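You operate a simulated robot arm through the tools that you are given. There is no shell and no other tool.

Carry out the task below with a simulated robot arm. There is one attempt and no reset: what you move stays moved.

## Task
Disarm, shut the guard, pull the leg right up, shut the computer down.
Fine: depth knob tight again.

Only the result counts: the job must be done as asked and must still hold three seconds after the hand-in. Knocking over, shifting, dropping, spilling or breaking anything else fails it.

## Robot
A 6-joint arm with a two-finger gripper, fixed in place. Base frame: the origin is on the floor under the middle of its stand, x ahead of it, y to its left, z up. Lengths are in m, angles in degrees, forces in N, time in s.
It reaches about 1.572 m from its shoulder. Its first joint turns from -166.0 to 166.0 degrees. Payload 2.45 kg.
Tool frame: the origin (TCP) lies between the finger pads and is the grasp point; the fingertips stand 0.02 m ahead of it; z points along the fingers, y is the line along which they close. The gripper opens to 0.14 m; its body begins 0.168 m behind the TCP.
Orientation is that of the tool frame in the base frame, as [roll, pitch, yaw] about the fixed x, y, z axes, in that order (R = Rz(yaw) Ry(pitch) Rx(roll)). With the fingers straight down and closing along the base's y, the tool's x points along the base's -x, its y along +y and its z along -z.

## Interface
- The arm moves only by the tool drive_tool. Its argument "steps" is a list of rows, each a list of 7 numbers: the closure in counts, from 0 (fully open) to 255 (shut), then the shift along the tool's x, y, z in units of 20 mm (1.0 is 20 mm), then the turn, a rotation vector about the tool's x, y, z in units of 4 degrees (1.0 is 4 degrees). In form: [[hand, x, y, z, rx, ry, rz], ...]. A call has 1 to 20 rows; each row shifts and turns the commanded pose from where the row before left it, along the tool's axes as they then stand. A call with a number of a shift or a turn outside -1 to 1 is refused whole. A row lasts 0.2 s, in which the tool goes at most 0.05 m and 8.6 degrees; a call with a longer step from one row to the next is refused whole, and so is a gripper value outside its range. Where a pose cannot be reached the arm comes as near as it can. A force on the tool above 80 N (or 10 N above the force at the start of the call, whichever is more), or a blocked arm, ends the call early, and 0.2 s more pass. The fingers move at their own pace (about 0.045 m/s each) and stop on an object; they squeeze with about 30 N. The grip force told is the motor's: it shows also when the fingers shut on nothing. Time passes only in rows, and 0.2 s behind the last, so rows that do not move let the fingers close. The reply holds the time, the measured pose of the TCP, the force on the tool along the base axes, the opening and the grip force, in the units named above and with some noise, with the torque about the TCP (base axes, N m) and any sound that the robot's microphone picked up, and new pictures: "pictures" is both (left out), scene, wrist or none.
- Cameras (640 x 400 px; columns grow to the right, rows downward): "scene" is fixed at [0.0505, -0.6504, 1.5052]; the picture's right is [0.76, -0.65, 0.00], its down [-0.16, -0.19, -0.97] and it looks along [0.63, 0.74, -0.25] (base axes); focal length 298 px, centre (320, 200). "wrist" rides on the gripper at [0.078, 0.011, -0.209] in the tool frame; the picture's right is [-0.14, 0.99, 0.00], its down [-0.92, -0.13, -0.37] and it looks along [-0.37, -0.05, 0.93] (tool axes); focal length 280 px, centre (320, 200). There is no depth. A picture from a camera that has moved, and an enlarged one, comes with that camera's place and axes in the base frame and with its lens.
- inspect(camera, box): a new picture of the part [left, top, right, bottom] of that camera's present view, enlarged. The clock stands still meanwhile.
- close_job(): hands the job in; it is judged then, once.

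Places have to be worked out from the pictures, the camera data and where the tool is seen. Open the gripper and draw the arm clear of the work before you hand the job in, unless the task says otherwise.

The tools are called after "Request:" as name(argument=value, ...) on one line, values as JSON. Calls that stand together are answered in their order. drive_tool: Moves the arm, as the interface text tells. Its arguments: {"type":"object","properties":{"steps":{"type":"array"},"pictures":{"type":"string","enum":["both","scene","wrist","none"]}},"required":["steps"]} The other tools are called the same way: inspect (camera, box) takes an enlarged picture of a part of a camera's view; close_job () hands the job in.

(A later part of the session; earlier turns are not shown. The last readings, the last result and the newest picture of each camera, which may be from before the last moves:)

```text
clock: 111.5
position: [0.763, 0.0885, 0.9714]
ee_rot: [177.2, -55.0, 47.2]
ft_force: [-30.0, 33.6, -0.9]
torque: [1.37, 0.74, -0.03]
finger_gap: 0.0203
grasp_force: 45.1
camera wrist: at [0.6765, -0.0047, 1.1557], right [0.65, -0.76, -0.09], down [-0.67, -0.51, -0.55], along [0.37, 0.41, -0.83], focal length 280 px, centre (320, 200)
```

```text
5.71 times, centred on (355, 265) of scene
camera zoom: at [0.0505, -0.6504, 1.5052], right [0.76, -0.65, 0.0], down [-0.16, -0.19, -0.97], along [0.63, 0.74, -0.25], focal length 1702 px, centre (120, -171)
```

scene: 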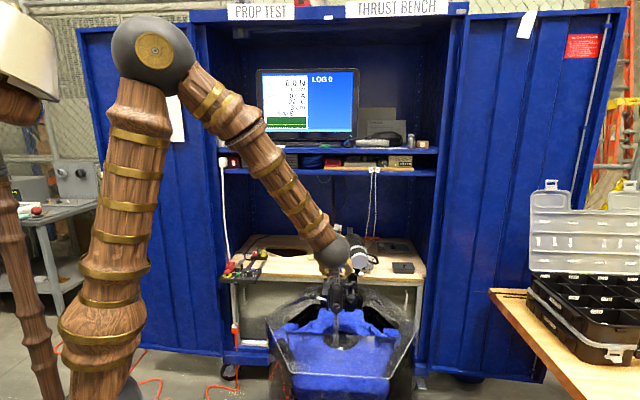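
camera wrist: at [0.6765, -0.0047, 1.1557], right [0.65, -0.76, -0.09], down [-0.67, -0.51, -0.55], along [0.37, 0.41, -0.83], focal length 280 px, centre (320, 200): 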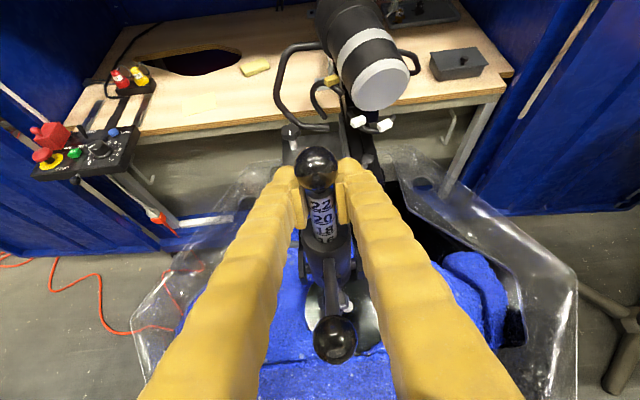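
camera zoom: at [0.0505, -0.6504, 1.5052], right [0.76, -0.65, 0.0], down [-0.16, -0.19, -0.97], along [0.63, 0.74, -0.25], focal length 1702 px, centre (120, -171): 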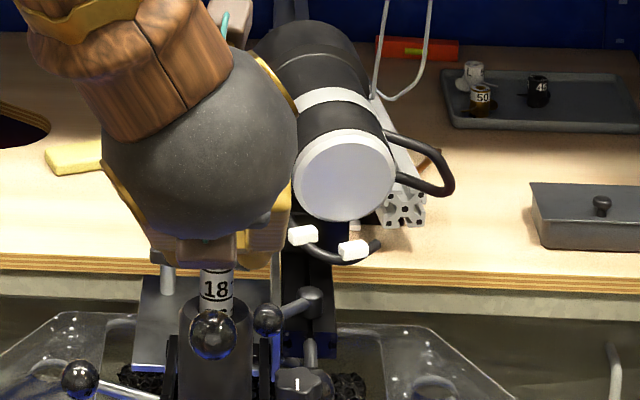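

The fingers hold the leg tube right below its ball. I'll relieve the side load and lift 15 mm gently, watching the vertical force.

Request:
drive_tool(steps=[[255, 0, -0.075, 0, 0, 0, 0], [255, 0.205, 0, -0.143, 0, 0, 0], [255, 0.205, 0, -0.143, 0, 0, 0], [255, 0.205, 0, -0.143, 0, 0, 0]], pictures="scene")

Request:
inspect(camera="scene", box=[255, 65, 365, 140])

Request:
inspect(camera="wrist", box=[240, 120, 400, 260])

```text
clock: 112.5
position: [0.7626, 0.0882, 0.9857]
ee_rot: [177.2, -55.0, 47.1]
ft_force: [-8.5, 17.8, -10.9]
torque: [1.68, 0.34, -0.18]
finger_gap: 0.0204
grasp_force: 45.2
```

scene: 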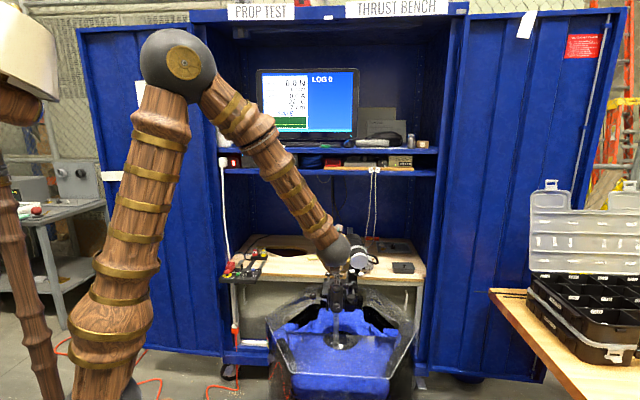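

```text
5.33 times, centred on (310, 102) of scene
camera zoom: at [0.0505, -0.6504, 1.5052], right [0.76, -0.65, 0.0], down [-0.16, -0.19, -0.97], along [0.63, 0.74, -0.25], focal length 1588 px, centre (373, 720)
```

zoom: 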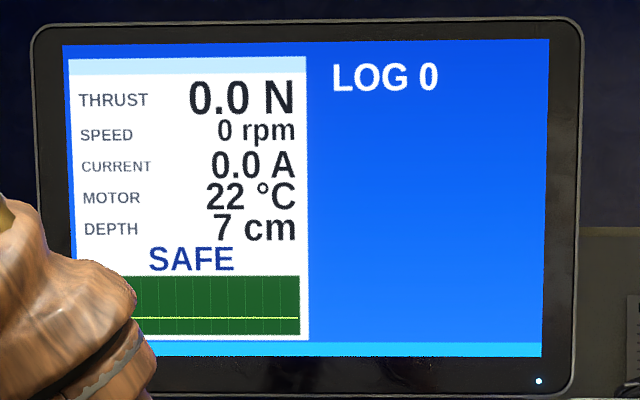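

```text
2.86 times, centred on (320, 190) of wrist
camera zoom: at [0.6758, -0.0044, 1.1708], right [0.64, -0.76, -0.08], down [-0.67, -0.51, -0.55], along [0.37, 0.41, -0.83], focal length 801 px, centre (320, 229)
```

zoom: 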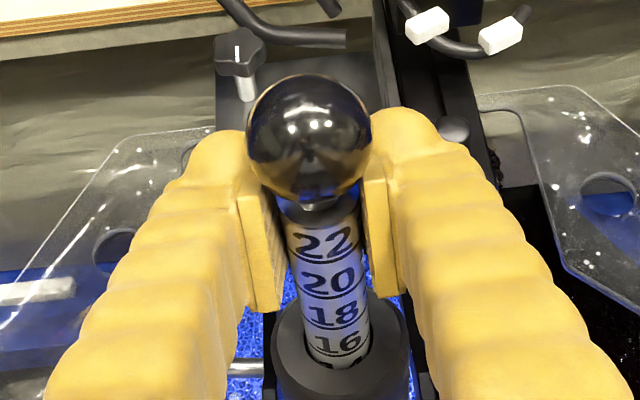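

Depth now reads 7 cm and it takes only ~11 N, so the leg is free. I'll keep lifting until it comes to its upper stop.

Request:
drive_tool(steps=[[255, 0.41, 0, -0.286, 0, 0, 0], [255, 0.41, 0, -0.286, 0, 0, 0], [255, 0.41, 0, -0.286, 0, 0, 0], [255, 0.41, 0, -0.286, 0, 0, 0], [255, 0.41, 0, -0.286, 0, 0, 0]], pictures="scene")

Request:
inspect(camera="scene", box=[255, 65, 365, 140])

Request:
inspect(camera="wrist", box=[240, 100, 400, 240])

```text
clock: 113.7
position: [0.7626, 0.0889, 1.0347]
ee_rot: [177.0, -55.0, 47.4]
ft_force: [14.4, -4.7, -8.8]
torque: [1.72, -0.13, -0.3]
finger_gap: 0.0203
grasp_force: 45.2
```

scene: 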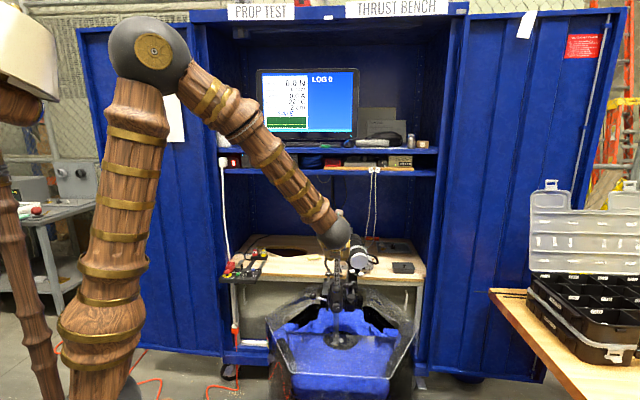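

```text
5.33 times, centred on (310, 102) of scene
camera zoom: at [0.0505, -0.6504, 1.5052], right [0.76, -0.65, 0.0], down [-0.16, -0.19, -0.97], along [0.63, 0.74, -0.25], focal length 1588 px, centre (373, 720)
```

zoom: 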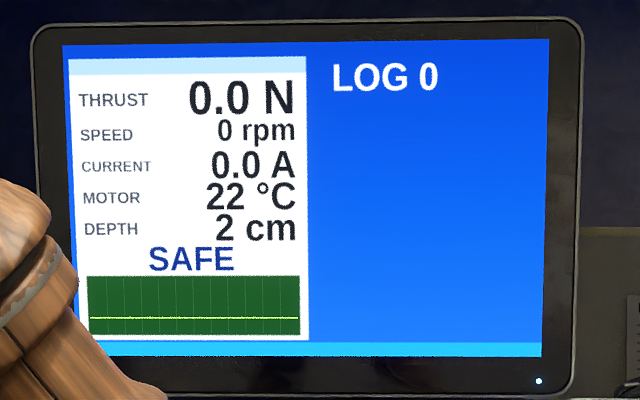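

```text
2.86 times, centred on (320, 170) of wrist
camera zoom: at [0.6757, -0.0038, 1.2208], right [0.65, -0.76, -0.08], down [-0.67, -0.51, -0.55], along [0.37, 0.41, -0.83], focal length 801 px, centre (320, 286)
```

zoom: 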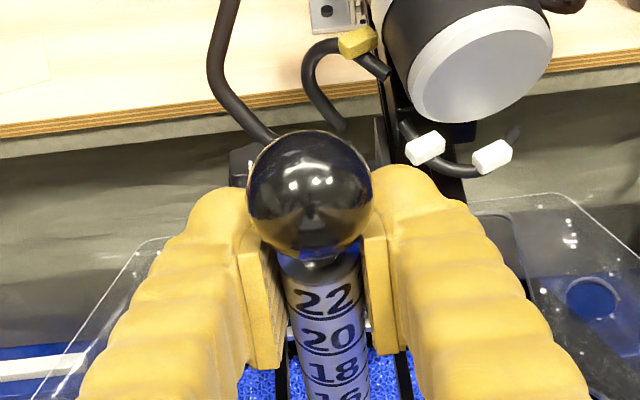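

Depth now 2 cm with ~9 N of lift. I'll raise the rest in smaller steps until it meets the stop.

Request:
drive_tool(steps=[[255, 0.2, 0.03, -0.14, 0, 0, 0], [255, 0.2, 0, -0.14, 0, 0, 0], [255, 0.2, 0, -0.14, 0, 0, 0], [255, 0.2, 0, -0.14, 0, 0, 0], [255, 0.2, 0, -0.14, 0, 0, 0], [255, 0.2, 0, -0.14, 0, 0, 0]], pictures="scene")

Request:
inspect(camera="scene", box=[255, 65, 365, 140])

Request:
inspect(camera="scene", box=[315, 230, 385, 340])

```text
clock: 115.1
position: [0.7624, 0.0896, 1.0654]
ee_rot: [177.1, -54.9, 47.3]
ft_force: [25.7, -16.5, -10.9]
torque: [1.44, -0.63, -0.45]
finger_gap: 0.0201
grasp_force: 45.1
```

scene: 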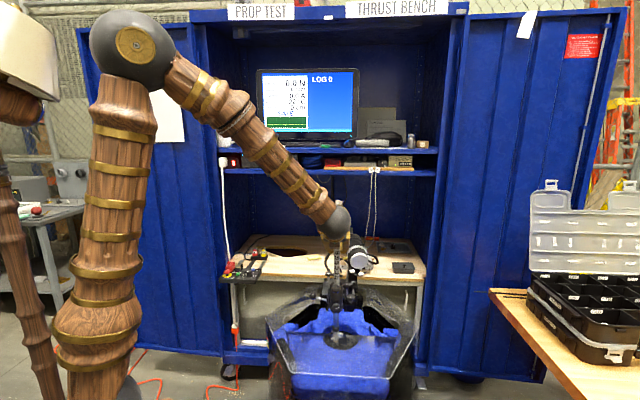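

```text
5.33 times, centred on (310, 102) of scene
camera zoom: at [0.0505, -0.6504, 1.5052], right [0.76, -0.65, 0.0], down [-0.16, -0.19, -0.97], along [0.63, 0.74, -0.25], focal length 1588 px, centre (373, 720)
```

zoom: 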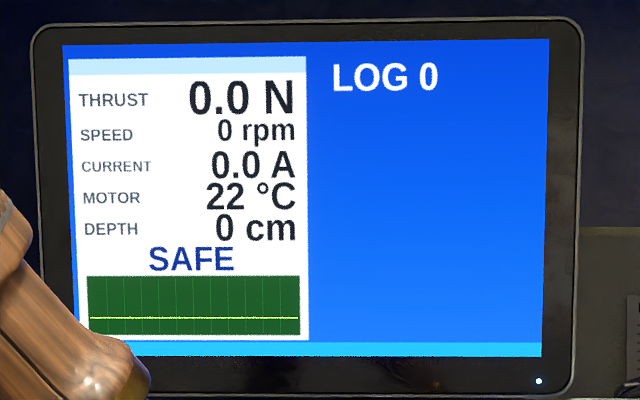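

```text
3.64 times, centred on (350, 285) of scene
camera zoom: at [0.0505, -0.6504, 1.5052], right [0.76, -0.65, 0.0], down [-0.16, -0.19, -0.97], along [0.63, 0.74, -0.25], focal length 1083 px, centre (211, -109)
```

zoom: 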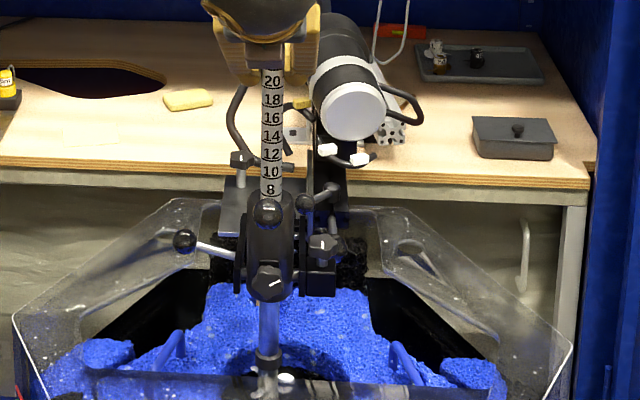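

The display reads 0 cm, but the force hasn't risen, so it may still have travel. I'll keep raising in 4 mm steps until I feel the stop.

Request:
drive_tool(steps=[[255, 0.164, -0.05, -0.115, 0, 0, 0], [255, 0.164, 0, -0.115, 0, 0, 0], [255, 0.164, 0, -0.115, 0, 0, 0], [255, 0.164, 0, -0.115, 0, 0, 0], [255, 0.164, 0, -0.115, 0, 0, 0]], pictures="none")

Request:
inspect(camera="scene", box=[255, 65, 365, 140])

Request:
inspect(camera="scene", box=[315, 230, 385, 340])

```text
clock: 116.3
position: [0.7592, 0.0912, 1.083]
ee_rot: [177.1, -54.9, 47.2]
ft_force: [31.4, -39.2, -11.7]
torque: [0.0, 0.05, -0.44]
finger_gap: 0.0201
grasp_force: 45.3
```

```text
5.33 times, centred on (310, 102) of scene
camera zoom: at [0.0505, -0.6504, 1.5052], right [0.76, -0.65, 0.0], down [-0.16, -0.19, -0.97], along [0.63, 0.74, -0.25], focal length 1588 px, centre (373, 720)
```

zoom: 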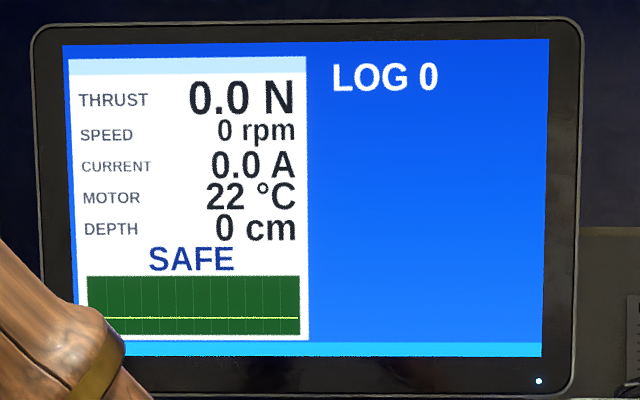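

```text
3.64 times, centred on (350, 285) of scene
camera zoom: at [0.0505, -0.6504, 1.5052], right [0.76, -0.65, 0.0], down [-0.16, -0.19, -0.97], along [0.63, 0.74, -0.25], focal length 1083 px, centre (211, -109)
```

zoom: 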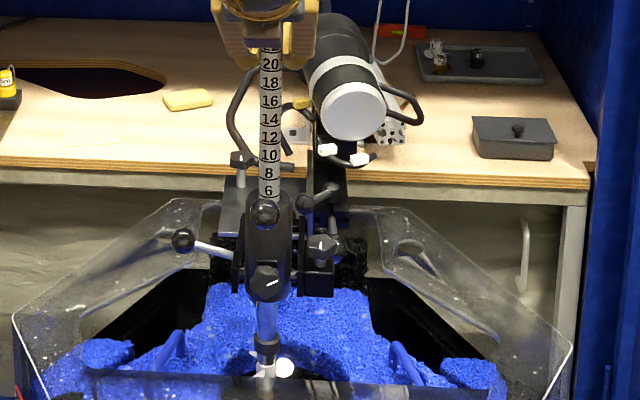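

The display bottoms out at 0 but the leg still rises (a flange below the collar shows about 4 cm left). I'll correct the side load and keep going up.

Request:
drive_tool(steps=[[255, 0.205, 0.08, -0.143, 0, 0, 0], [255, 0.205, 0, -0.143, 0, 0, 0], [255, 0.205, 0, -0.143, 0, 0, 0], [255, 0.205, 0, -0.143, 0, 0, 0], [255, 0.205, 0, -0.143, 0, 0, 0]], pictures="none")

Request:
inspect(camera="scene", box=[315, 230, 385, 340])

```text
clock: 117.5
position: [0.7606, 0.0927, 1.1101]
ee_rot: [177.2, -55.0, 47.1]
ft_force: [4.4, -1.8, -10.8]
torque: [0.69, 0.0, -0.14]
finger_gap: 0.0199
grasp_force: 44.2
```

```text
3.64 times, centred on (350, 285) of scene
camera zoom: at [0.0505, -0.6504, 1.5052], right [0.76, -0.65, 0.0], down [-0.16, -0.19, -0.97], along [0.63, 0.74, -0.25], focal length 1083 px, centre (211, -109)
```

zoom: 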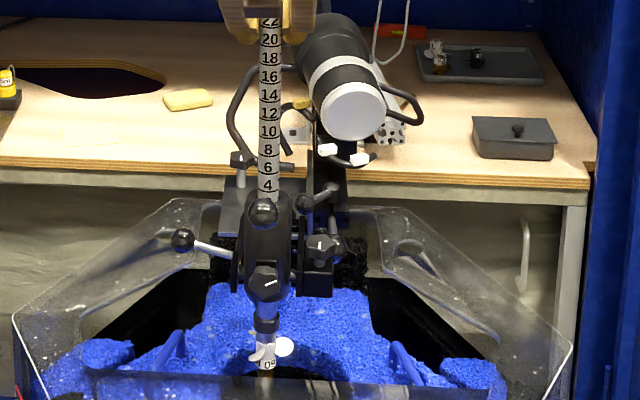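

Side load is gone, lift ~11 N, and the flange is about 2 cm from the collar. Continuing up.

Request:
drive_tool(steps=[[255, 0.164, 0, -0.115, 0, 0, 0], [255, 0.164, 0, -0.115, 0, 0, 0], [255, 0.164, 0, -0.115, 0, 0, 0], [255, 0.123, 0, -0.086, 0, 0, 0], [255, 0.123, 0, -0.086, 0, 0, 0]], pictures="none")

Request:
inspect(camera="scene", box=[315, 230, 385, 340])

```text
clock: 118.7
position: [0.7601, 0.0912, 1.1276]
ee_rot: [177.1, -54.9, 47.3]
ft_force: [-11.2, 4.6, -11.7]
torque: [0.31, 1.16, 0.17]
finger_gap: 0.0199
grasp_force: 45.0
```

```text
3.64 times, centred on (350, 285) of scene
camera zoom: at [0.0505, -0.6504, 1.5052], right [0.76, -0.65, 0.0], down [-0.16, -0.19, -0.97], along [0.63, 0.74, -0.25], focal length 1083 px, centre (211, -109)
```

zoom: 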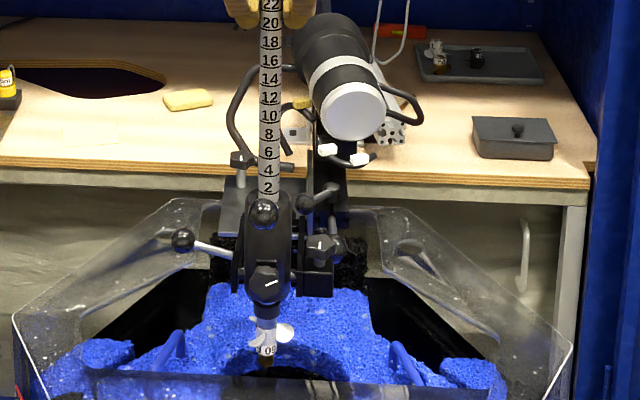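

Almost there: the flange is just under the collar. A few more 3 mm steps to feel the stop.

Request:
drive_tool(steps=[[255, 0.123, 0, -0.086, 0, 0, 0], [255, 0.123, 0, -0.086, 0, 0, 0], [255, 0.123, 0, -0.086, 0, 0, 0], [255, 0.123, 0, -0.086, 0, 0, 0]], pictures="none")

Request:
inspect(camera="scene", box=[325, 265, 375, 330])

```text
clock: 119.7
position: [0.7612, 0.0913, 1.1378]
ee_rot: [177.3, -54.7, 47.1]
ft_force: [9.4, -2.9, -49.3]
torque: [1.39, -0.45, -0.33]
finger_gap: 0.0205
grasp_force: 45.0
```

```text
6.15 times, centred on (350, 298) of scene
camera zoom: at [0.0505, -0.6504, 1.5052], right [0.76, -0.65, 0.0], down [-0.16, -0.19, -0.97], along [0.63, 0.74, -0.25], focal length 1832 px, centre (135, -400)
```

zoom: 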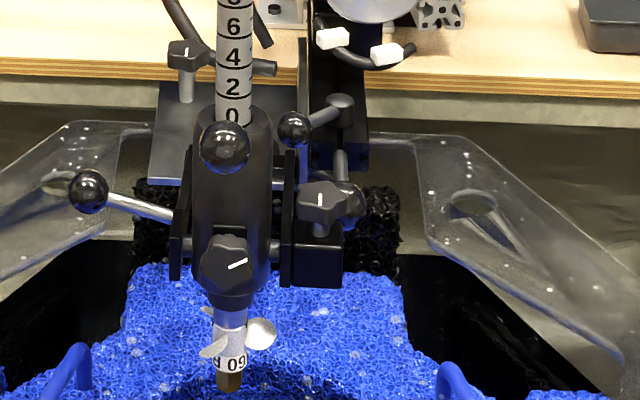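

The upward load jumped to ~49 N and the "0" mark is at the collar top: the leg is fully up. I'll unload the arm by about 1 mm, open the fingers in place, and check that it stays.

Request:
drive_tool(steps=[[255, -0.045, 0, 0.031, 0, 0, 0], [255, 0, 0, 0, 0, 0, 0], [190, 0, 0, 0, 0, 0, 0], [150, 0, 0, 0, 0, 0, 0], [150, 0, 0, 0, 0, 0, 0], [150, 0, 0, 0, 0, 0, 0]], pictures="wrist")

Request:
inspect(camera="scene", box=[325, 265, 375, 330])

Request:
inspect(camera="wrist", box=[240, 100, 400, 240])

```text
clock: 121.1
position: [0.7606, 0.0919, 1.1389]
ee_rot: [177.1, -55.0, 47.3]
ft_force: [0.4, 0.1, 0.2]
torque: [-0.01, -0.02, 0.02]
finger_gap: 0.0575
grasp_force: 0.2
camera wrist: at [0.674, -0.0006, 1.3241], right [0.65, -0.76, -0.08], down [-0.67, -0.51, -0.55], along [0.37, 0.41, -0.83], focal length 280 px, centre (320, 200)
```

wrist: 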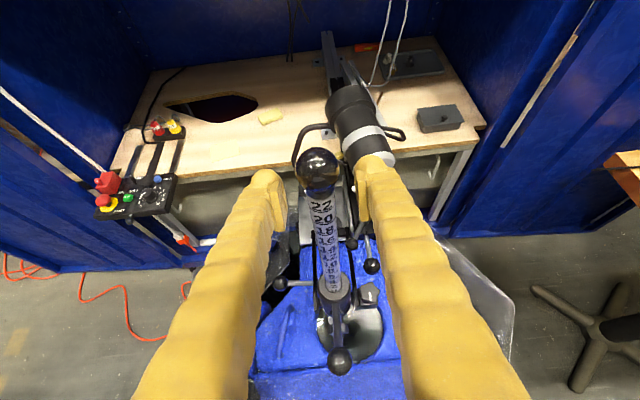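

```text
6.15 times, centred on (350, 298) of scene
camera zoom: at [0.0505, -0.6504, 1.5052], right [0.76, -0.65, 0.0], down [-0.16, -0.19, -0.97], along [0.63, 0.74, -0.25], focal length 1832 px, centre (135, -400)
```

zoom: 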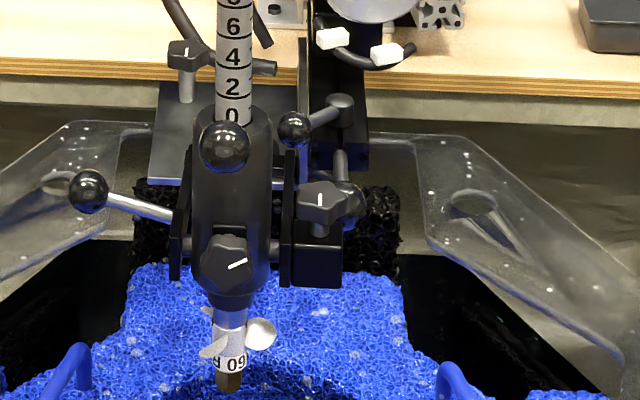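

```text
2.86 times, centred on (320, 170) of wrist
camera zoom: at [0.674, -0.0006, 1.3241], right [0.65, -0.76, -0.08], down [-0.67, -0.51, -0.55], along [0.37, 0.41, -0.83], focal length 801 px, centre (320, 286)
```

zoom: 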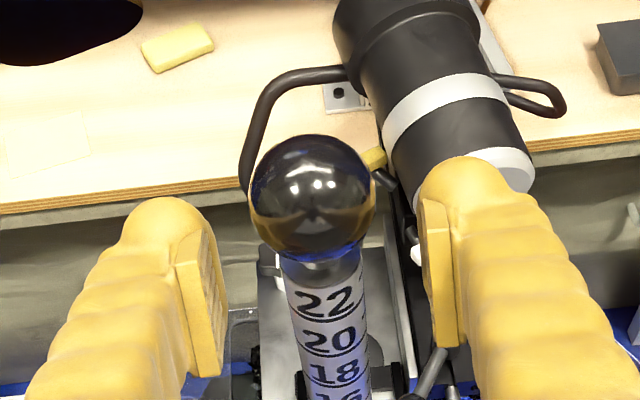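

The leg stays fully up on its own. Now I'll retreat from it and go back down in front of the depth knob to tighten it.

Request:
drive_tool(steps=[[150, 0, 0, -1, 0, 0, 0], [150, 0, 0, -1, 0, 0, 0], [150, 0, 0, -1, 0, 0, 0], [150, 0, 0, -1, 0, 0, 0], [150, 0, 0, -1, 0, 0, 0], [150, 0, 0, -1, 0, 0, 0], [150, 0, 0, -1, 0, 0, 0], [150, 0, 0, -1, 0, 0, 0], [150, -0.3, 0, -0.4, 0, 0, 0], [150, -0.9, 0, 0.447, 0, 0, 0], [150, -0.95, 0, 0.447, 0, 0, 0], [150, -0.95, 0, 0.447, 0, 0, 0], [150, -0.95, 0, 0.447, 0, 0, 0], [150, -0.95, 0, 0.447, 0, 0, 0], [150, -0.95, 0, 0.447, 0, 0, 0]], pictures="both")

```text
clock: 124.3
position: [0.6454, -0.0239, 1.1074]
ee_rot: [177.1, -54.9, 47.3]
ft_force: [-0.1, -0.4, -0.8]
torque: [0.02, -0.05, -0.03]
finger_gap: 0.0578
grasp_force: 0.0
camera wrist: at [0.5591, -0.1164, 1.2918], right [0.65, -0.76, -0.08], down [-0.67, -0.51, -0.55], along [0.37, 0.41, -0.83], focal length 280 px, centre (320, 200)
```

scene: 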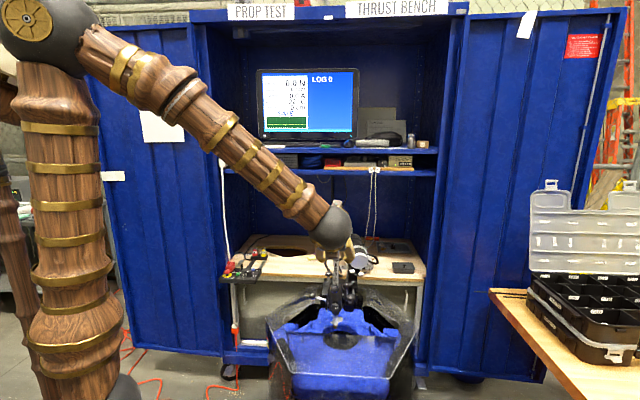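
wrist: 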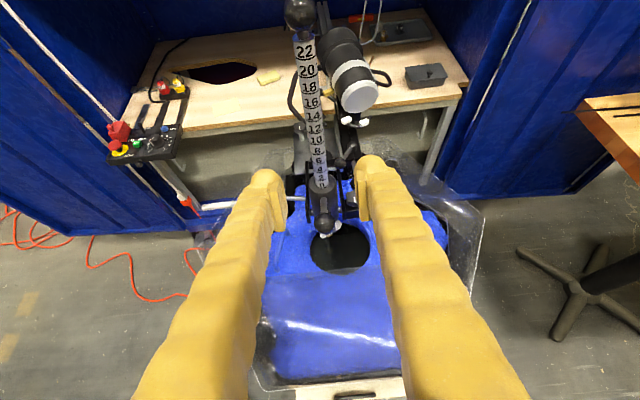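

Clear of the leg. I'll drop to the knob's approach line and advance to straddle the knob with open fingers.

Request:
drive_tool(steps=[[150, -0.925, 0, 0.574, 0, 0, 0], [150, -0.925, 0, 0.574, 0, 0, 0], [150, -0.925, 0, 0.574, 0, 0, 0], [150, -0.925, 0, 0.574, 0, 0, 0], [150, -0.925, 0, 0.574, 0, 0, 0], [150, -0.925, 0, 0.574, 0, 0, 0], [150, -0.925, 0, 0.574, 0, 0, 0], [150, -0.925, 0, 0.574, 0, 0, 0], [150, 0, 0, 0.9, 0, 0, 0], [150, 0, 0, 0.9, 0, 0, 0], [150, 0, 0, 0.9, 0, 0, 0], [150, 0, 0, 0.9, 0, 0, 0], [150, 0, 0, 0.9, 0, 0, 0]], pictures="both")

Request:
inspect(camera="wrist", box=[240, 80, 400, 200])

```text
clock: 127.1
position: [0.696, 0.0158, 0.8807]
ee_rot: [177.0, -55.1, 47.2]
ft_force: [0.1, -0.9, 0.0]
torque: [0.01, 0.03, 0.0]
finger_gap: 0.0578
grasp_force: 0.0
camera wrist: at [0.6099, -0.0764, 1.0672], right [0.65, -0.76, -0.08], down [-0.67, -0.51, -0.55], along [0.37, 0.41, -0.83], focal length 280 px, centre (320, 200)
```

scene: 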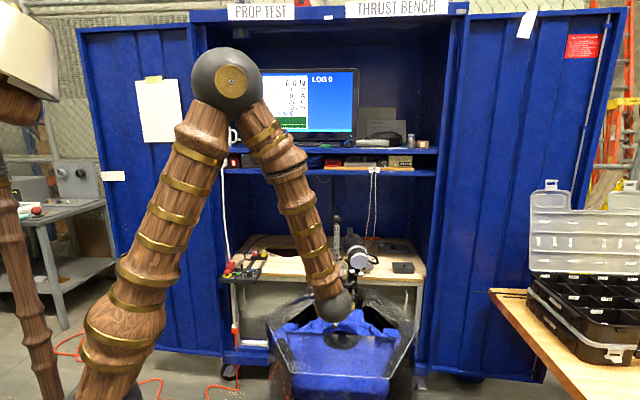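
wrist: 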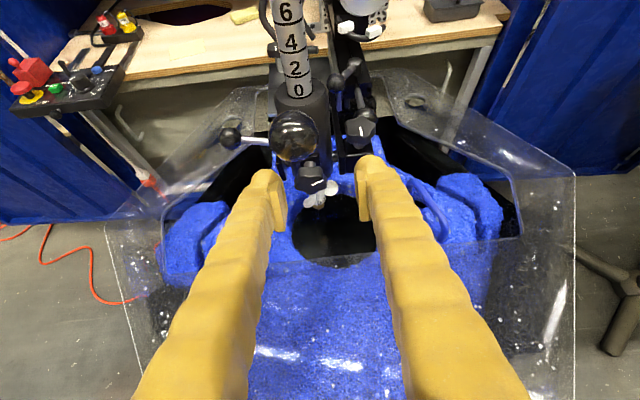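

```text
3.33 times, centred on (320, 140) of wrist
camera zoom: at [0.6099, -0.0764, 1.0672], right [0.65, -0.76, -0.08], down [-0.67, -0.51, -0.55], along [0.37, 0.41, -0.83], focal length 935 px, centre (320, 400)
```

zoom: 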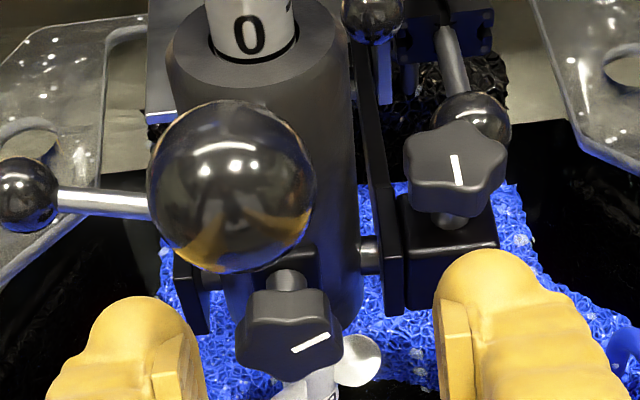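

The knob (mark at about 2–3 o'clock) is ~6 mm left of my line and the propeller now hangs just below the collar, so I'll correct sideways and stop slightly shallower.

Request:
drive_tool(steps=[[150, -0.02, -0.16, 0.6, 0, 0, 0], [150, -0.02, -0.155, 0.6, 0, 0, 0], [150, -0.02, 0, 0.6, 0, 0, 0], [150, -0.02, 0, 0.6, 0, 0, 0], [150, 0, 0, 0.5, 0, 0, 0]], pictures="wrist")

Request:
inspect(camera="wrist", box=[240, 100, 400, 220])

```text
clock: 128.3
position: [0.7253, 0.0549, 0.8479]
ee_rot: [177.1, -55.0, 47.3]
ft_force: [-0.3, -0.1, -0.6]
torque: [0.0, -0.01, 0.0]
finger_gap: 0.0577
grasp_force: 0.0
camera wrist: at [0.6398, -0.0379, 1.0318], right [0.65, -0.76, -0.08], down [-0.67, -0.51, -0.55], along [0.37, 0.41, -0.83], focal length 280 px, centre (320, 200)
```

wrist: 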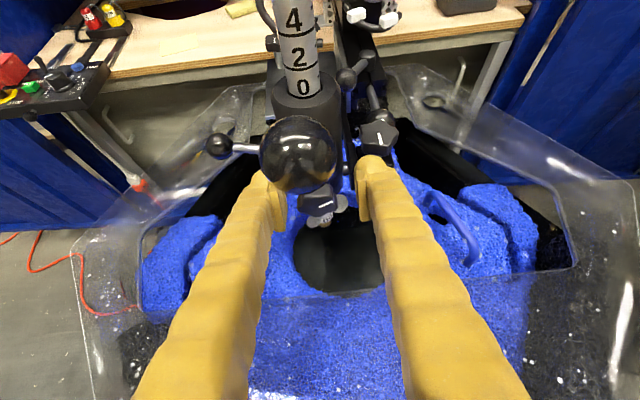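

```text
3.33 times, centred on (320, 160) of wrist
camera zoom: at [0.6398, -0.0379, 1.0318], right [0.65, -0.76, -0.08], down [-0.67, -0.51, -0.55], along [0.37, 0.41, -0.83], focal length 935 px, centre (320, 333)
```

zoom: 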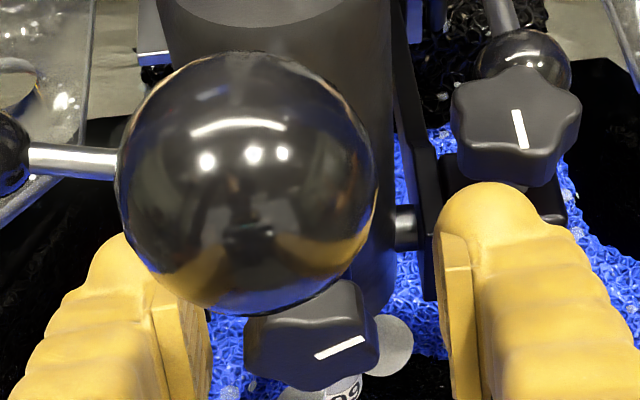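

Centred on the knob. I'll swing 18° counter-clockwise with open fingers, then grip so I have a long clockwise stroke.

Request:
drive_tool(steps=[[150, 0, 0, 0, -0.573, 0, -0.82], [150, 0, 0, 0, -0.573, 0, -0.82], [150, 0, 0, 0, -0.573, 0, -0.82], [150, 0, 0, 0, -0.573, 0, -0.82], [150, 0, 0, 0, -0.28, 0, -0.4], [255, 0, 0, 0, 0, 0, 0], [255, 0, 0, 0, 0, 0, 0], [255, 0, 0, 0, 0, 0, 0], [255, 0, 0, 0, 0, 0, 0], [255, 0, 0, 0, 0, 0, 0]], pictures="wrist")

Request:
inspect(camera="wrist", box=[240, 100, 400, 220])

```text
clock: 130.5
position: [0.724, 0.0547, 0.8457]
ee_rot: [148.3, -50.4, 70.5]
ft_force: [-22.6, 37.1, -25.5]
torque: [0.35, -0.29, -0.04]
finger_gap: 0.028
grasp_force: 45.0
camera wrist: at [0.5987, 0.0024, 1.0243], right [0.63, -0.74, 0.23], down [-0.54, -0.63, -0.55], along [0.55, 0.23, -0.8], focal length 280 px, centre (320, 200)
```

wrist: 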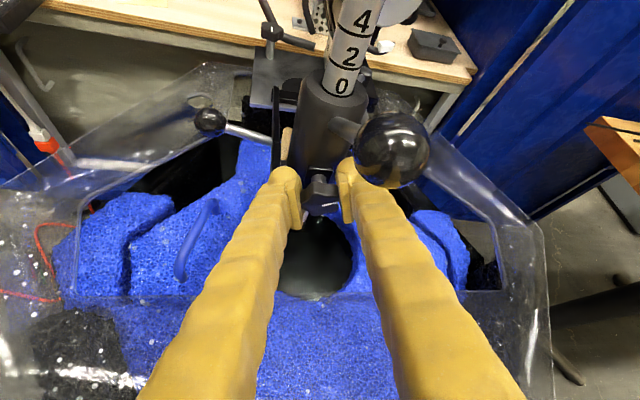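

```text
3.33 times, centred on (320, 160) of wrist
camera zoom: at [0.5987, 0.0024, 1.0243], right [0.63, -0.74, 0.23], down [-0.54, -0.63, -0.55], along [0.55, 0.23, -0.8], focal length 935 px, centre (320, 333)
```

zoom: 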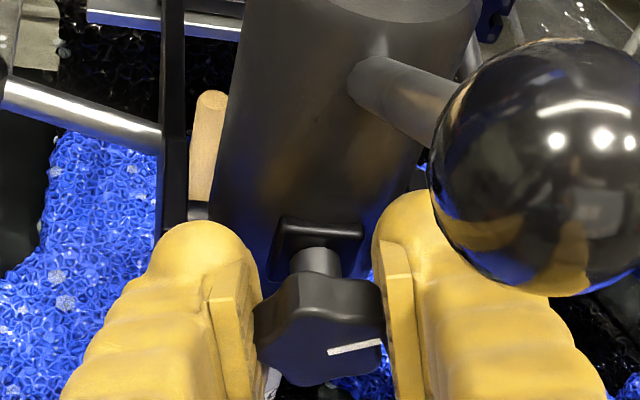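

Gripped. I'll take off the side load and turn clockwise (tightening).

Request:
drive_tool(steps=[[255, 0, -0.07, 0, 0, 0, 0], [255, 0, 0, 0, 0.573, 0, 0.82], [255, 0, 0, 0, 0.573, 0, 0.82], [255, 0, 0, 0, 0.573, 0, 0.82], [255, 0, 0, 0, 0.573, 0, 0.82], [255, 0, 0, 0, 0.573, 0, 0.82], [255, 0, 0, 0, 0.573, 0, 0.82], [255, 0, 0, 0, 0.573, 0, 0.82], [255, 0, 0, 0, 0.573, 0, 0.82]], pictures="wrist")

Request:
inspect(camera="wrist", box=[240, 100, 400, 220])

```text
clock: 132.5
position: [0.7258, 0.0552, 0.8469]
ee_rot: [-159.0, -53.2, 27.9]
ft_force: [2.9, -22.5, 9.6]
torque: [0.1, -0.22, -0.4]
finger_gap: 0.0276
grasp_force: 45.1
camera wrist: at [0.67, -0.0696, 1.0254], right [0.61, -0.72, -0.32], down [-0.76, -0.41, -0.5], along [0.23, 0.55, -0.8], focal length 280 px, centre (320, 200)
```

wrist: 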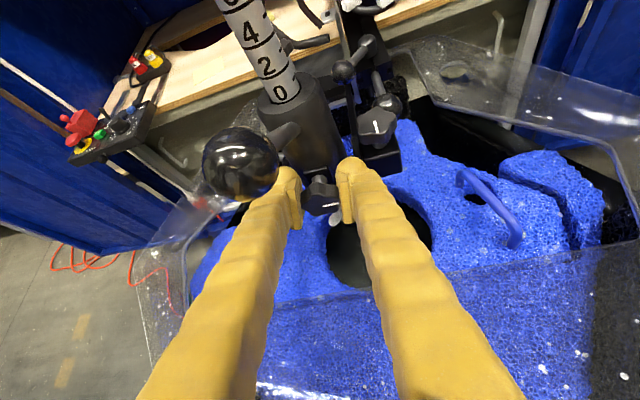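

```text
3.33 times, centred on (320, 160) of wrist
camera zoom: at [0.67, -0.0696, 1.0254], right [0.61, -0.72, -0.32], down [-0.76, -0.41, -0.5], along [0.23, 0.55, -0.8], focal length 935 px, centre (320, 333)
```

zoom: 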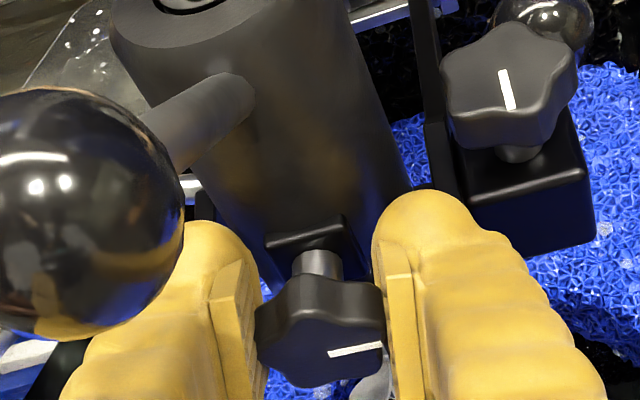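

The knob turns with the grip. I'll continue clockwise to the end of this stroke.

Request:
drive_tool(steps=[[255, 0, 0, 0, 0.573, 0, 0.82], [255, 0, 0, 0, 0.573, 0, 0.82], [255, 0, 0, 0, 0.573, 0, 0.82], [255, 0, 0, 0, 0.573, 0, 0.82], [255, 0, 0, 0, 0.573, 0, 0.82], [255, 0, 0, 0, 0.573, 0, 0.82], [255, 0, 0, 0, 0.573, 0, 0.82], [255, 0, 0, 0, 0.573, 0, 0.82]], pictures="wrist")

Request:
inspect(camera="wrist", box=[240, 100, 400, 220])

```text
clock: 134.3
position: [0.7258, 0.0552, 0.8469]
ee_rot: [-120.4, -35.6, -0.1]
ft_force: [20.6, 10.5, -5.0]
torque: [0.13, -0.27, -0.8]
finger_gap: 0.0281
grasp_force: 44.9
camera wrist: at [0.7305, -0.1309, 0.9712], right [0.39, -0.5, -0.77], down [-0.92, -0.25, -0.3], along [-0.05, 0.83, -0.56], focal length 280 px, centre (320, 200)
```

wrist: 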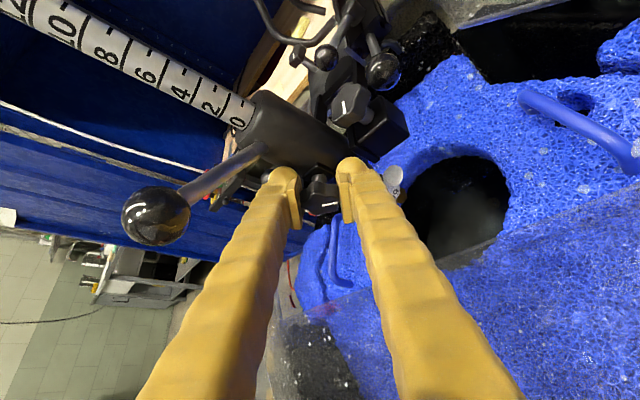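

```text
3.33 times, centred on (320, 160) of wrist
camera zoom: at [0.7305, -0.1309, 0.9712], right [0.39, -0.5, -0.77], down [-0.92, -0.25, -0.3], along [-0.05, 0.83, -0.56], focal length 935 px, centre (320, 333)
```

zoom: 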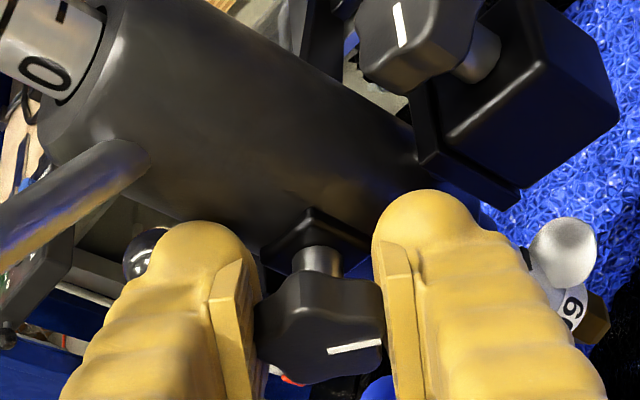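

About 64° tightened; the mark is at roughly 5 o'clock. I'll open, swing back counter-clockwise, and grip for the final clockwise stroke.

Request:
drive_tool(steps=[[165, 0, 0, 0, 0, 0, 0], [165, 0, 0, 0, 0, 0, 0], [165, 0, 0, 0, -0.573, 0, -0.82], [165, 0, 0, 0, -0.573, 0, -0.82], [165, 0, 0, 0, -0.573, 0, -0.82], [165, 0, 0, 0, -0.573, 0, -0.82], [165, 0, 0, 0, -0.573, 0, -0.82], [165, 0, 0, 0, -0.573, 0, -0.82], [165, 0, 0, 0, -0.573, 0, -0.82], [165, 0, 0, 0, -0.573, 0, -0.82], [165, 0, 0, 0, -0.573, 0, -0.82], [165, 0, 0, 0, -0.573, 0, -0.82], [165, 0, 0, 0, -0.573, 0, -0.82], [165, 0, 0, 0, -0.573, 0, -0.82]], pictures="wrist")

Request:
inspect(camera="wrist", box=[240, 100, 400, 220])

```text
clock: 137.3
position: [0.7252, 0.0536, 0.8454]
ee_rot: [173.6, -54.8, 50.2]
ft_force: [-0.6, 0.7, -0.1]
torque: [0.01, -0.01, 0.01]
finger_gap: 0.0494
grasp_force: 0.1
camera wrist: at [0.6342, -0.0336, 1.0317], right [0.65, -0.76, -0.05], down [-0.65, -0.52, -0.55], along [0.39, 0.39, -0.83], focal length 280 px, centre (320, 200)
```

wrist: 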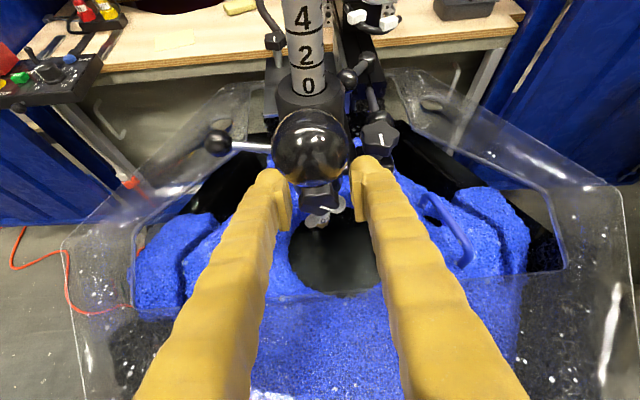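

```text
3.33 times, centred on (320, 160) of wrist
camera zoom: at [0.6342, -0.0336, 1.0317], right [0.65, -0.76, -0.05], down [-0.65, -0.52, -0.55], along [0.39, 0.39, -0.83], focal length 935 px, centre (320, 333)
```

zoom: 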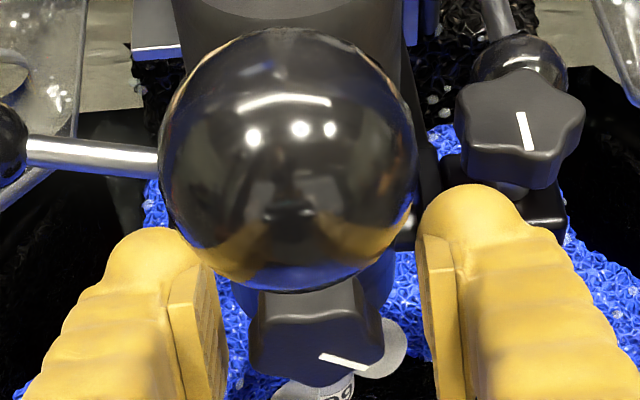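

About 60° remain by the mark. I'll swing 4 more steps back, grip, and turn clockwise.

Request:
drive_tool(steps=[[165, 0, 0, 0, -0.573, 0, -0.82], [165, 0, 0, 0, -0.573, 0, -0.82], [165, 0, 0, 0, -0.573, 0, -0.82], [165, 0, 0, 0, -0.573, 0, -0.82], [255, 0, 0, 0, 0, 0, 0], [255, 0, 0, 0, 0, 0, 0], [255, 0, 0, 0, 0, 0, 0], [255, 0, 0, 0, 0, 0, 0], [255, 0, 0, 0, 0, 0, 0]], pictures="wrist")

Request:
inspect(camera="wrist", box=[240, 100, 400, 220])

```text
clock: 139.3
position: [0.7243, 0.0555, 0.8459]
ee_rot: [148.3, -50.5, 70.5]
ft_force: [-10.8, 19.5, -19.7]
torque: [0.08, -0.03, 0.17]
finger_gap: 0.0279
grasp_force: 45.2
camera wrist: at [0.5981, 0.0021, 1.0239], right [0.63, -0.74, 0.23], down [-0.54, -0.63, -0.55], along [0.55, 0.23, -0.8], focal length 280 px, centre (320, 200)
```

wrist: 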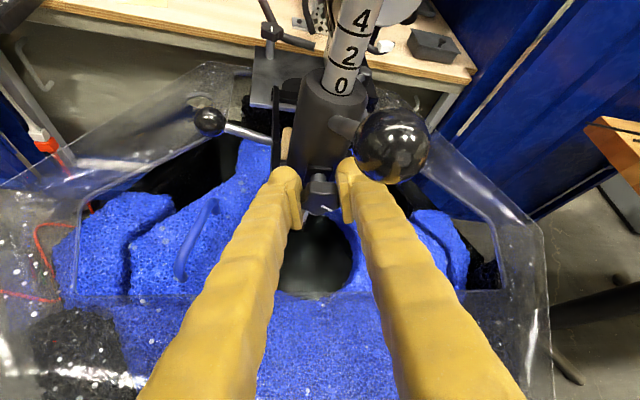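

```text
3.33 times, centred on (320, 160) of wrist
camera zoom: at [0.5981, 0.0021, 1.0239], right [0.63, -0.74, 0.23], down [-0.54, -0.63, -0.55], along [0.55, 0.23, -0.8], focal length 935 px, centre (320, 333)
```

zoom: 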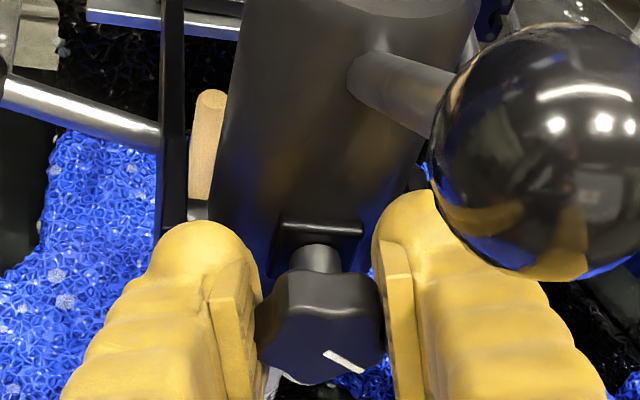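

Gripped with the mark pointing lower right. Turning clockwise again.

Request:
drive_tool(steps=[[255, 0, -0.04, 0, 0, 0, 0], [255, 0, 0, 0, 0.573, 0, 0.82], [255, 0, 0, 0, 0.573, 0, 0.82], [255, 0, 0, 0, 0.573, 0, 0.82], [255, 0, 0, 0, 0.573, 0, 0.82], [255, 0, 0, 0, 0.573, 0, 0.82], [255, 0, 0, 0, 0.573, 0, 0.82], [255, 0, 0, 0, 0.573, 0, 0.82], [255, 0, 0, 0, 0.573, 0, 0.82], [255, 0, 0, 0, 0.573, 0, 0.82], [255, 0, 0, 0, 0.573, 0, 0.82]], pictures="wrist")

Request:
inspect(camera="wrist", box=[240, 100, 400, 220])

```text
clock: 141.7
position: [0.7238, 0.0561, 0.8464]
ee_rot: [-146.9, -50.2, 18.4]
ft_force: [10.0, -8.0, 2.0]
torque: [0.28, -0.36, -0.74]
finger_gap: 0.0278
grasp_force: 44.7
camera wrist: at [0.6865, -0.0859, 1.0161], right [0.57, -0.68, -0.45], down [-0.81, -0.37, -0.46], along [0.15, 0.63, -0.76], focal length 280 px, centre (320, 200)
```

wrist: 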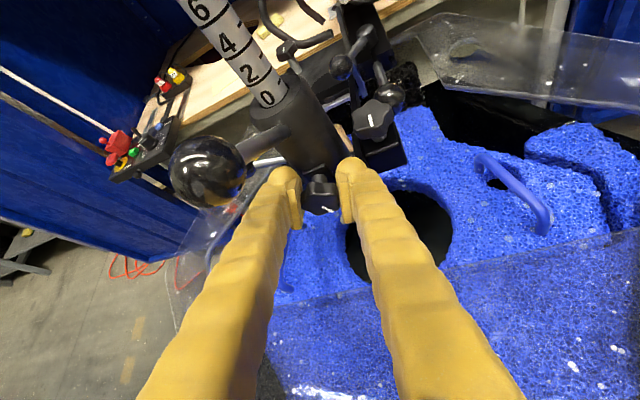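

```text
3.33 times, centred on (320, 160) of wrist
camera zoom: at [0.6865, -0.0859, 1.0161], right [0.57, -0.68, -0.45], down [-0.81, -0.37, -0.46], along [0.15, 0.63, -0.76], focal length 935 px, centre (320, 333)
```

zoom: 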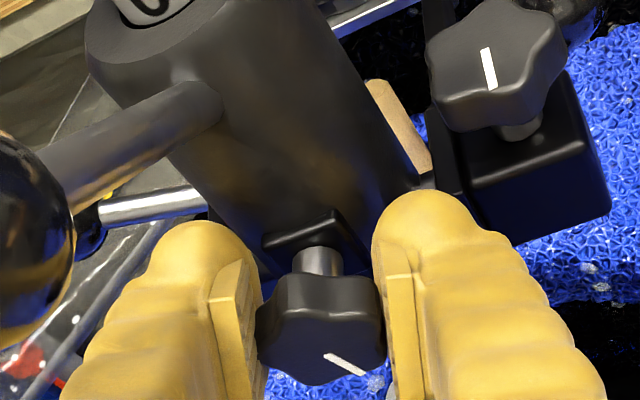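

Turning well with the knob. Continuing to the end of the stroke.

Request:
drive_tool(steps=[[255, 0, 0, 0, 0.573, 0, 0.82], [255, 0, 0, 0, 0.573, 0, 0.82], [255, 0, 0, 0, 0.573, 0, 0.82], [255, 0, 0, 0, 0.573, 0, 0.82], [255, 0, 0, 0, 0.573, 0, 0.82], [255, 0, 0, 0, 0.573, 0, 0.82], [255, 0, 0, 0, 0.573, 0, 0.82]], pictures="wrist")

Request:
inspect(camera="wrist", box=[240, 100, 400, 220])

```text
clock: 143.3
position: [0.7237, 0.0555, 0.8459]
ee_rot: [-116.9, -32.8, -2.1]
ft_force: [-5.4, -17.6, 0.3]
torque: [-0.59, -0.32, -1.17]
finger_gap: 0.0284
grasp_force: 44.7
camera wrist: at [0.7357, -0.1364, 0.9611], right [0.35, -0.46, -0.82], down [-0.94, -0.24, -0.26], along [-0.07, 0.85, -0.51], focal length 280 px, centre (320, 200)
```

wrist: 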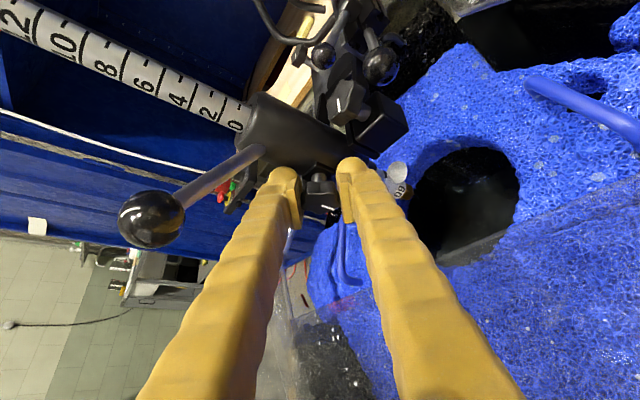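

```text
3.33 times, centred on (320, 160) of wrist
camera zoom: at [0.7357, -0.1364, 0.9611], right [0.35, -0.46, -0.82], down [-0.94, -0.24, -0.26], along [-0.07, 0.85, -0.51], focal length 935 px, centre (320, 333)
```

zoom: 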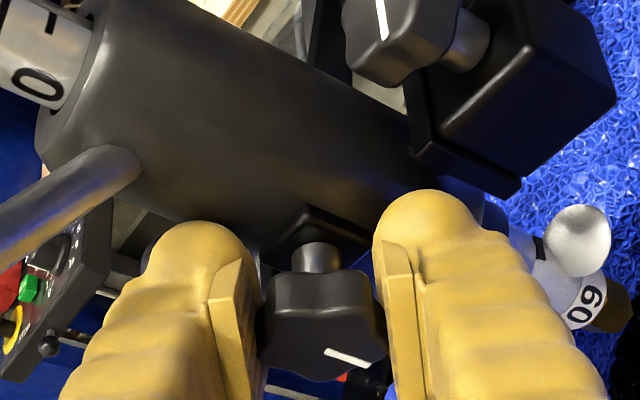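

The mark is back at about 6 o'clock and torque is rising. To be sure it's fully tight I'll re-grip a little further back and turn clockwise once more until it stops.

Request:
drive_tool(steps=[[165, 0, 0, 0, 0, 0, 0], [165, 0, 0, 0, 0, 0, 0], [165, 0, 0, 0, -0.573, 0, -0.82], [165, 0, 0, 0, -0.573, 0, -0.82], [165, 0, 0, 0, -0.573, 0, -0.82], [165, 0, 0, 0, -0.573, 0, -0.82], [165, 0, 0, 0, -0.573, 0, -0.82], [165, 0, 0, 0, -0.573, 0, -0.82], [165, 0, 0, 0, -0.573, 0, -0.82], [165, 0, 0, 0, -0.573, 0, -0.82], [165, 0, 0, 0, -0.573, 0, -0.82], [165, 0, 0, 0, -0.573, 0, -0.82], [255, 0, 0, 0, 0, 0, 0], [255, 0, 0, 0, 0, 0, 0], [255, 0, 0, 0, 0, 0, 0], [255, 0, 0, 0, 0, 0, 0]], pictures="wrist")

Request:
inspect(camera="wrist", box=[240, 100, 400, 220])

```text
clock: 146.7
position: [0.723, 0.0557, 0.8462]
ee_rot: [-165.6, -54.1, 33.2]
ft_force: [-0.4, 6.1, 2.1]
torque: [-0.05, -0.13, 0.01]
finger_gap: 0.0282
grasp_force: 45.0
camera wrist: at [0.6602, -0.0601, 1.0278], right [0.62, -0.74, -0.26], down [-0.73, -0.44, -0.52], along [0.27, 0.51, -0.82], focal length 280 px, centre (320, 200)
```

wrist: 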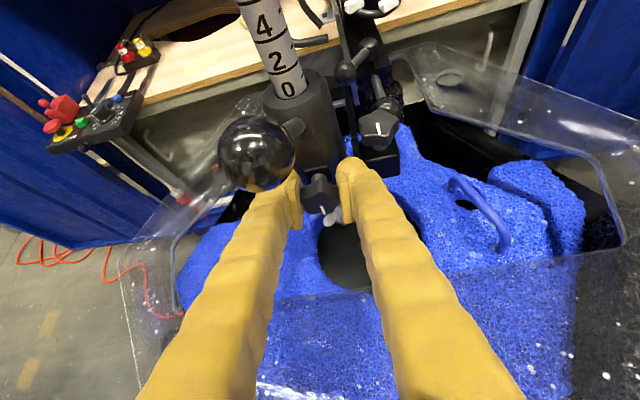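

```text
3.33 times, centred on (320, 160) of wrist
camera zoom: at [0.6602, -0.0601, 1.0278], right [0.62, -0.74, -0.26], down [-0.73, -0.44, -0.52], along [0.27, 0.51, -0.82], focal length 935 px, centre (320, 333)
```

zoom: 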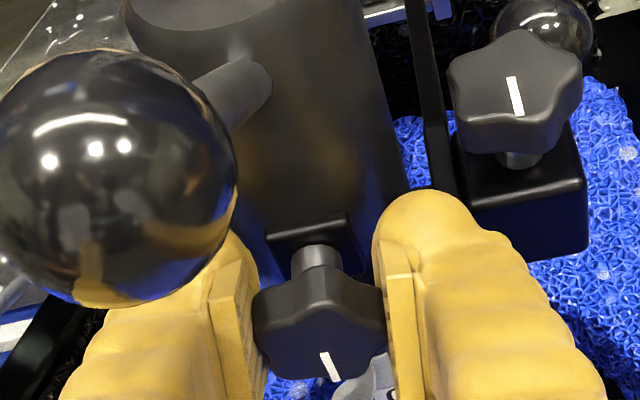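

Mark is essentially straight down. I'll apply one more clockwise turn from here.

Request:
drive_tool(steps=[[255, 0, 0, 0, 0.573, 0, 0.82], [255, 0, 0, 0, 0.573, 0, 0.82], [255, 0, 0, 0, 0.573, 0, 0.82], [255, 0, 0, 0, 0.573, 0, 0.82], [255, 0, 0, 0, 0.573, 0, 0.82], [255, 0, 0, 0, 0.573, 0, 0.82], [255, 0, 0, 0, 0.573, 0, 0.82]], pictures="wrist")

Request:
inspect(camera="wrist", box=[240, 100, 400, 220])

```text
clock: 148.3
position: [0.7243, 0.0562, 0.846]
ee_rot: [-127.9, -41.2, 4.6]
ft_force: [2.1, 1.0, -1.0]
torque: [-0.31, -0.17, -0.33]
finger_gap: 0.0277
grasp_force: 44.9
camera wrist: at [0.7173, -0.1167, 0.9884], right [0.46, -0.57, -0.68], down [-0.89, -0.28, -0.36], along [0.01, 0.77, -0.64], focal length 280 px, centre (320, 200)
```

wrist: 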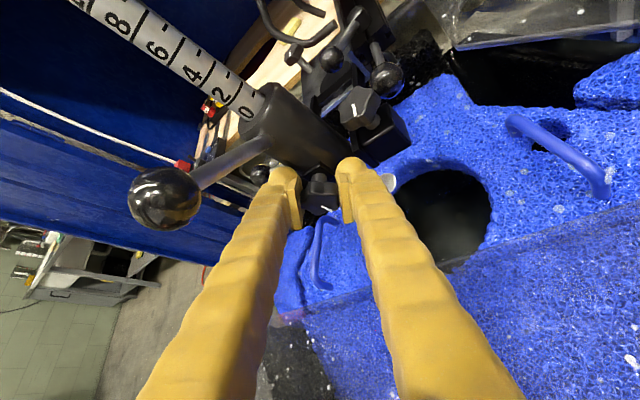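

```text
3.33 times, centred on (320, 160) of wrist
camera zoom: at [0.7173, -0.1167, 0.9884], right [0.46, -0.57, -0.68], down [-0.89, -0.28, -0.36], along [0.01, 0.77, -0.64], focal length 935 px, centre (320, 333)
```

zoom: 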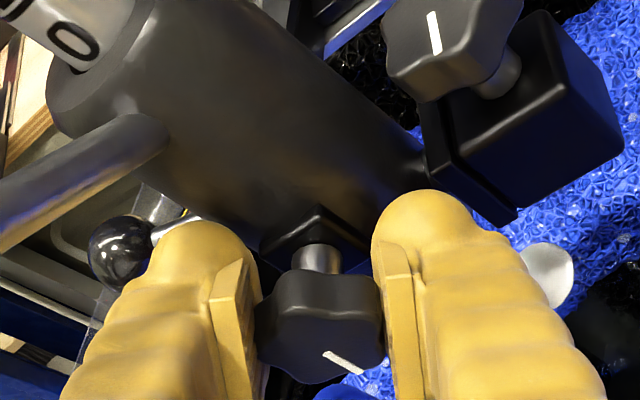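

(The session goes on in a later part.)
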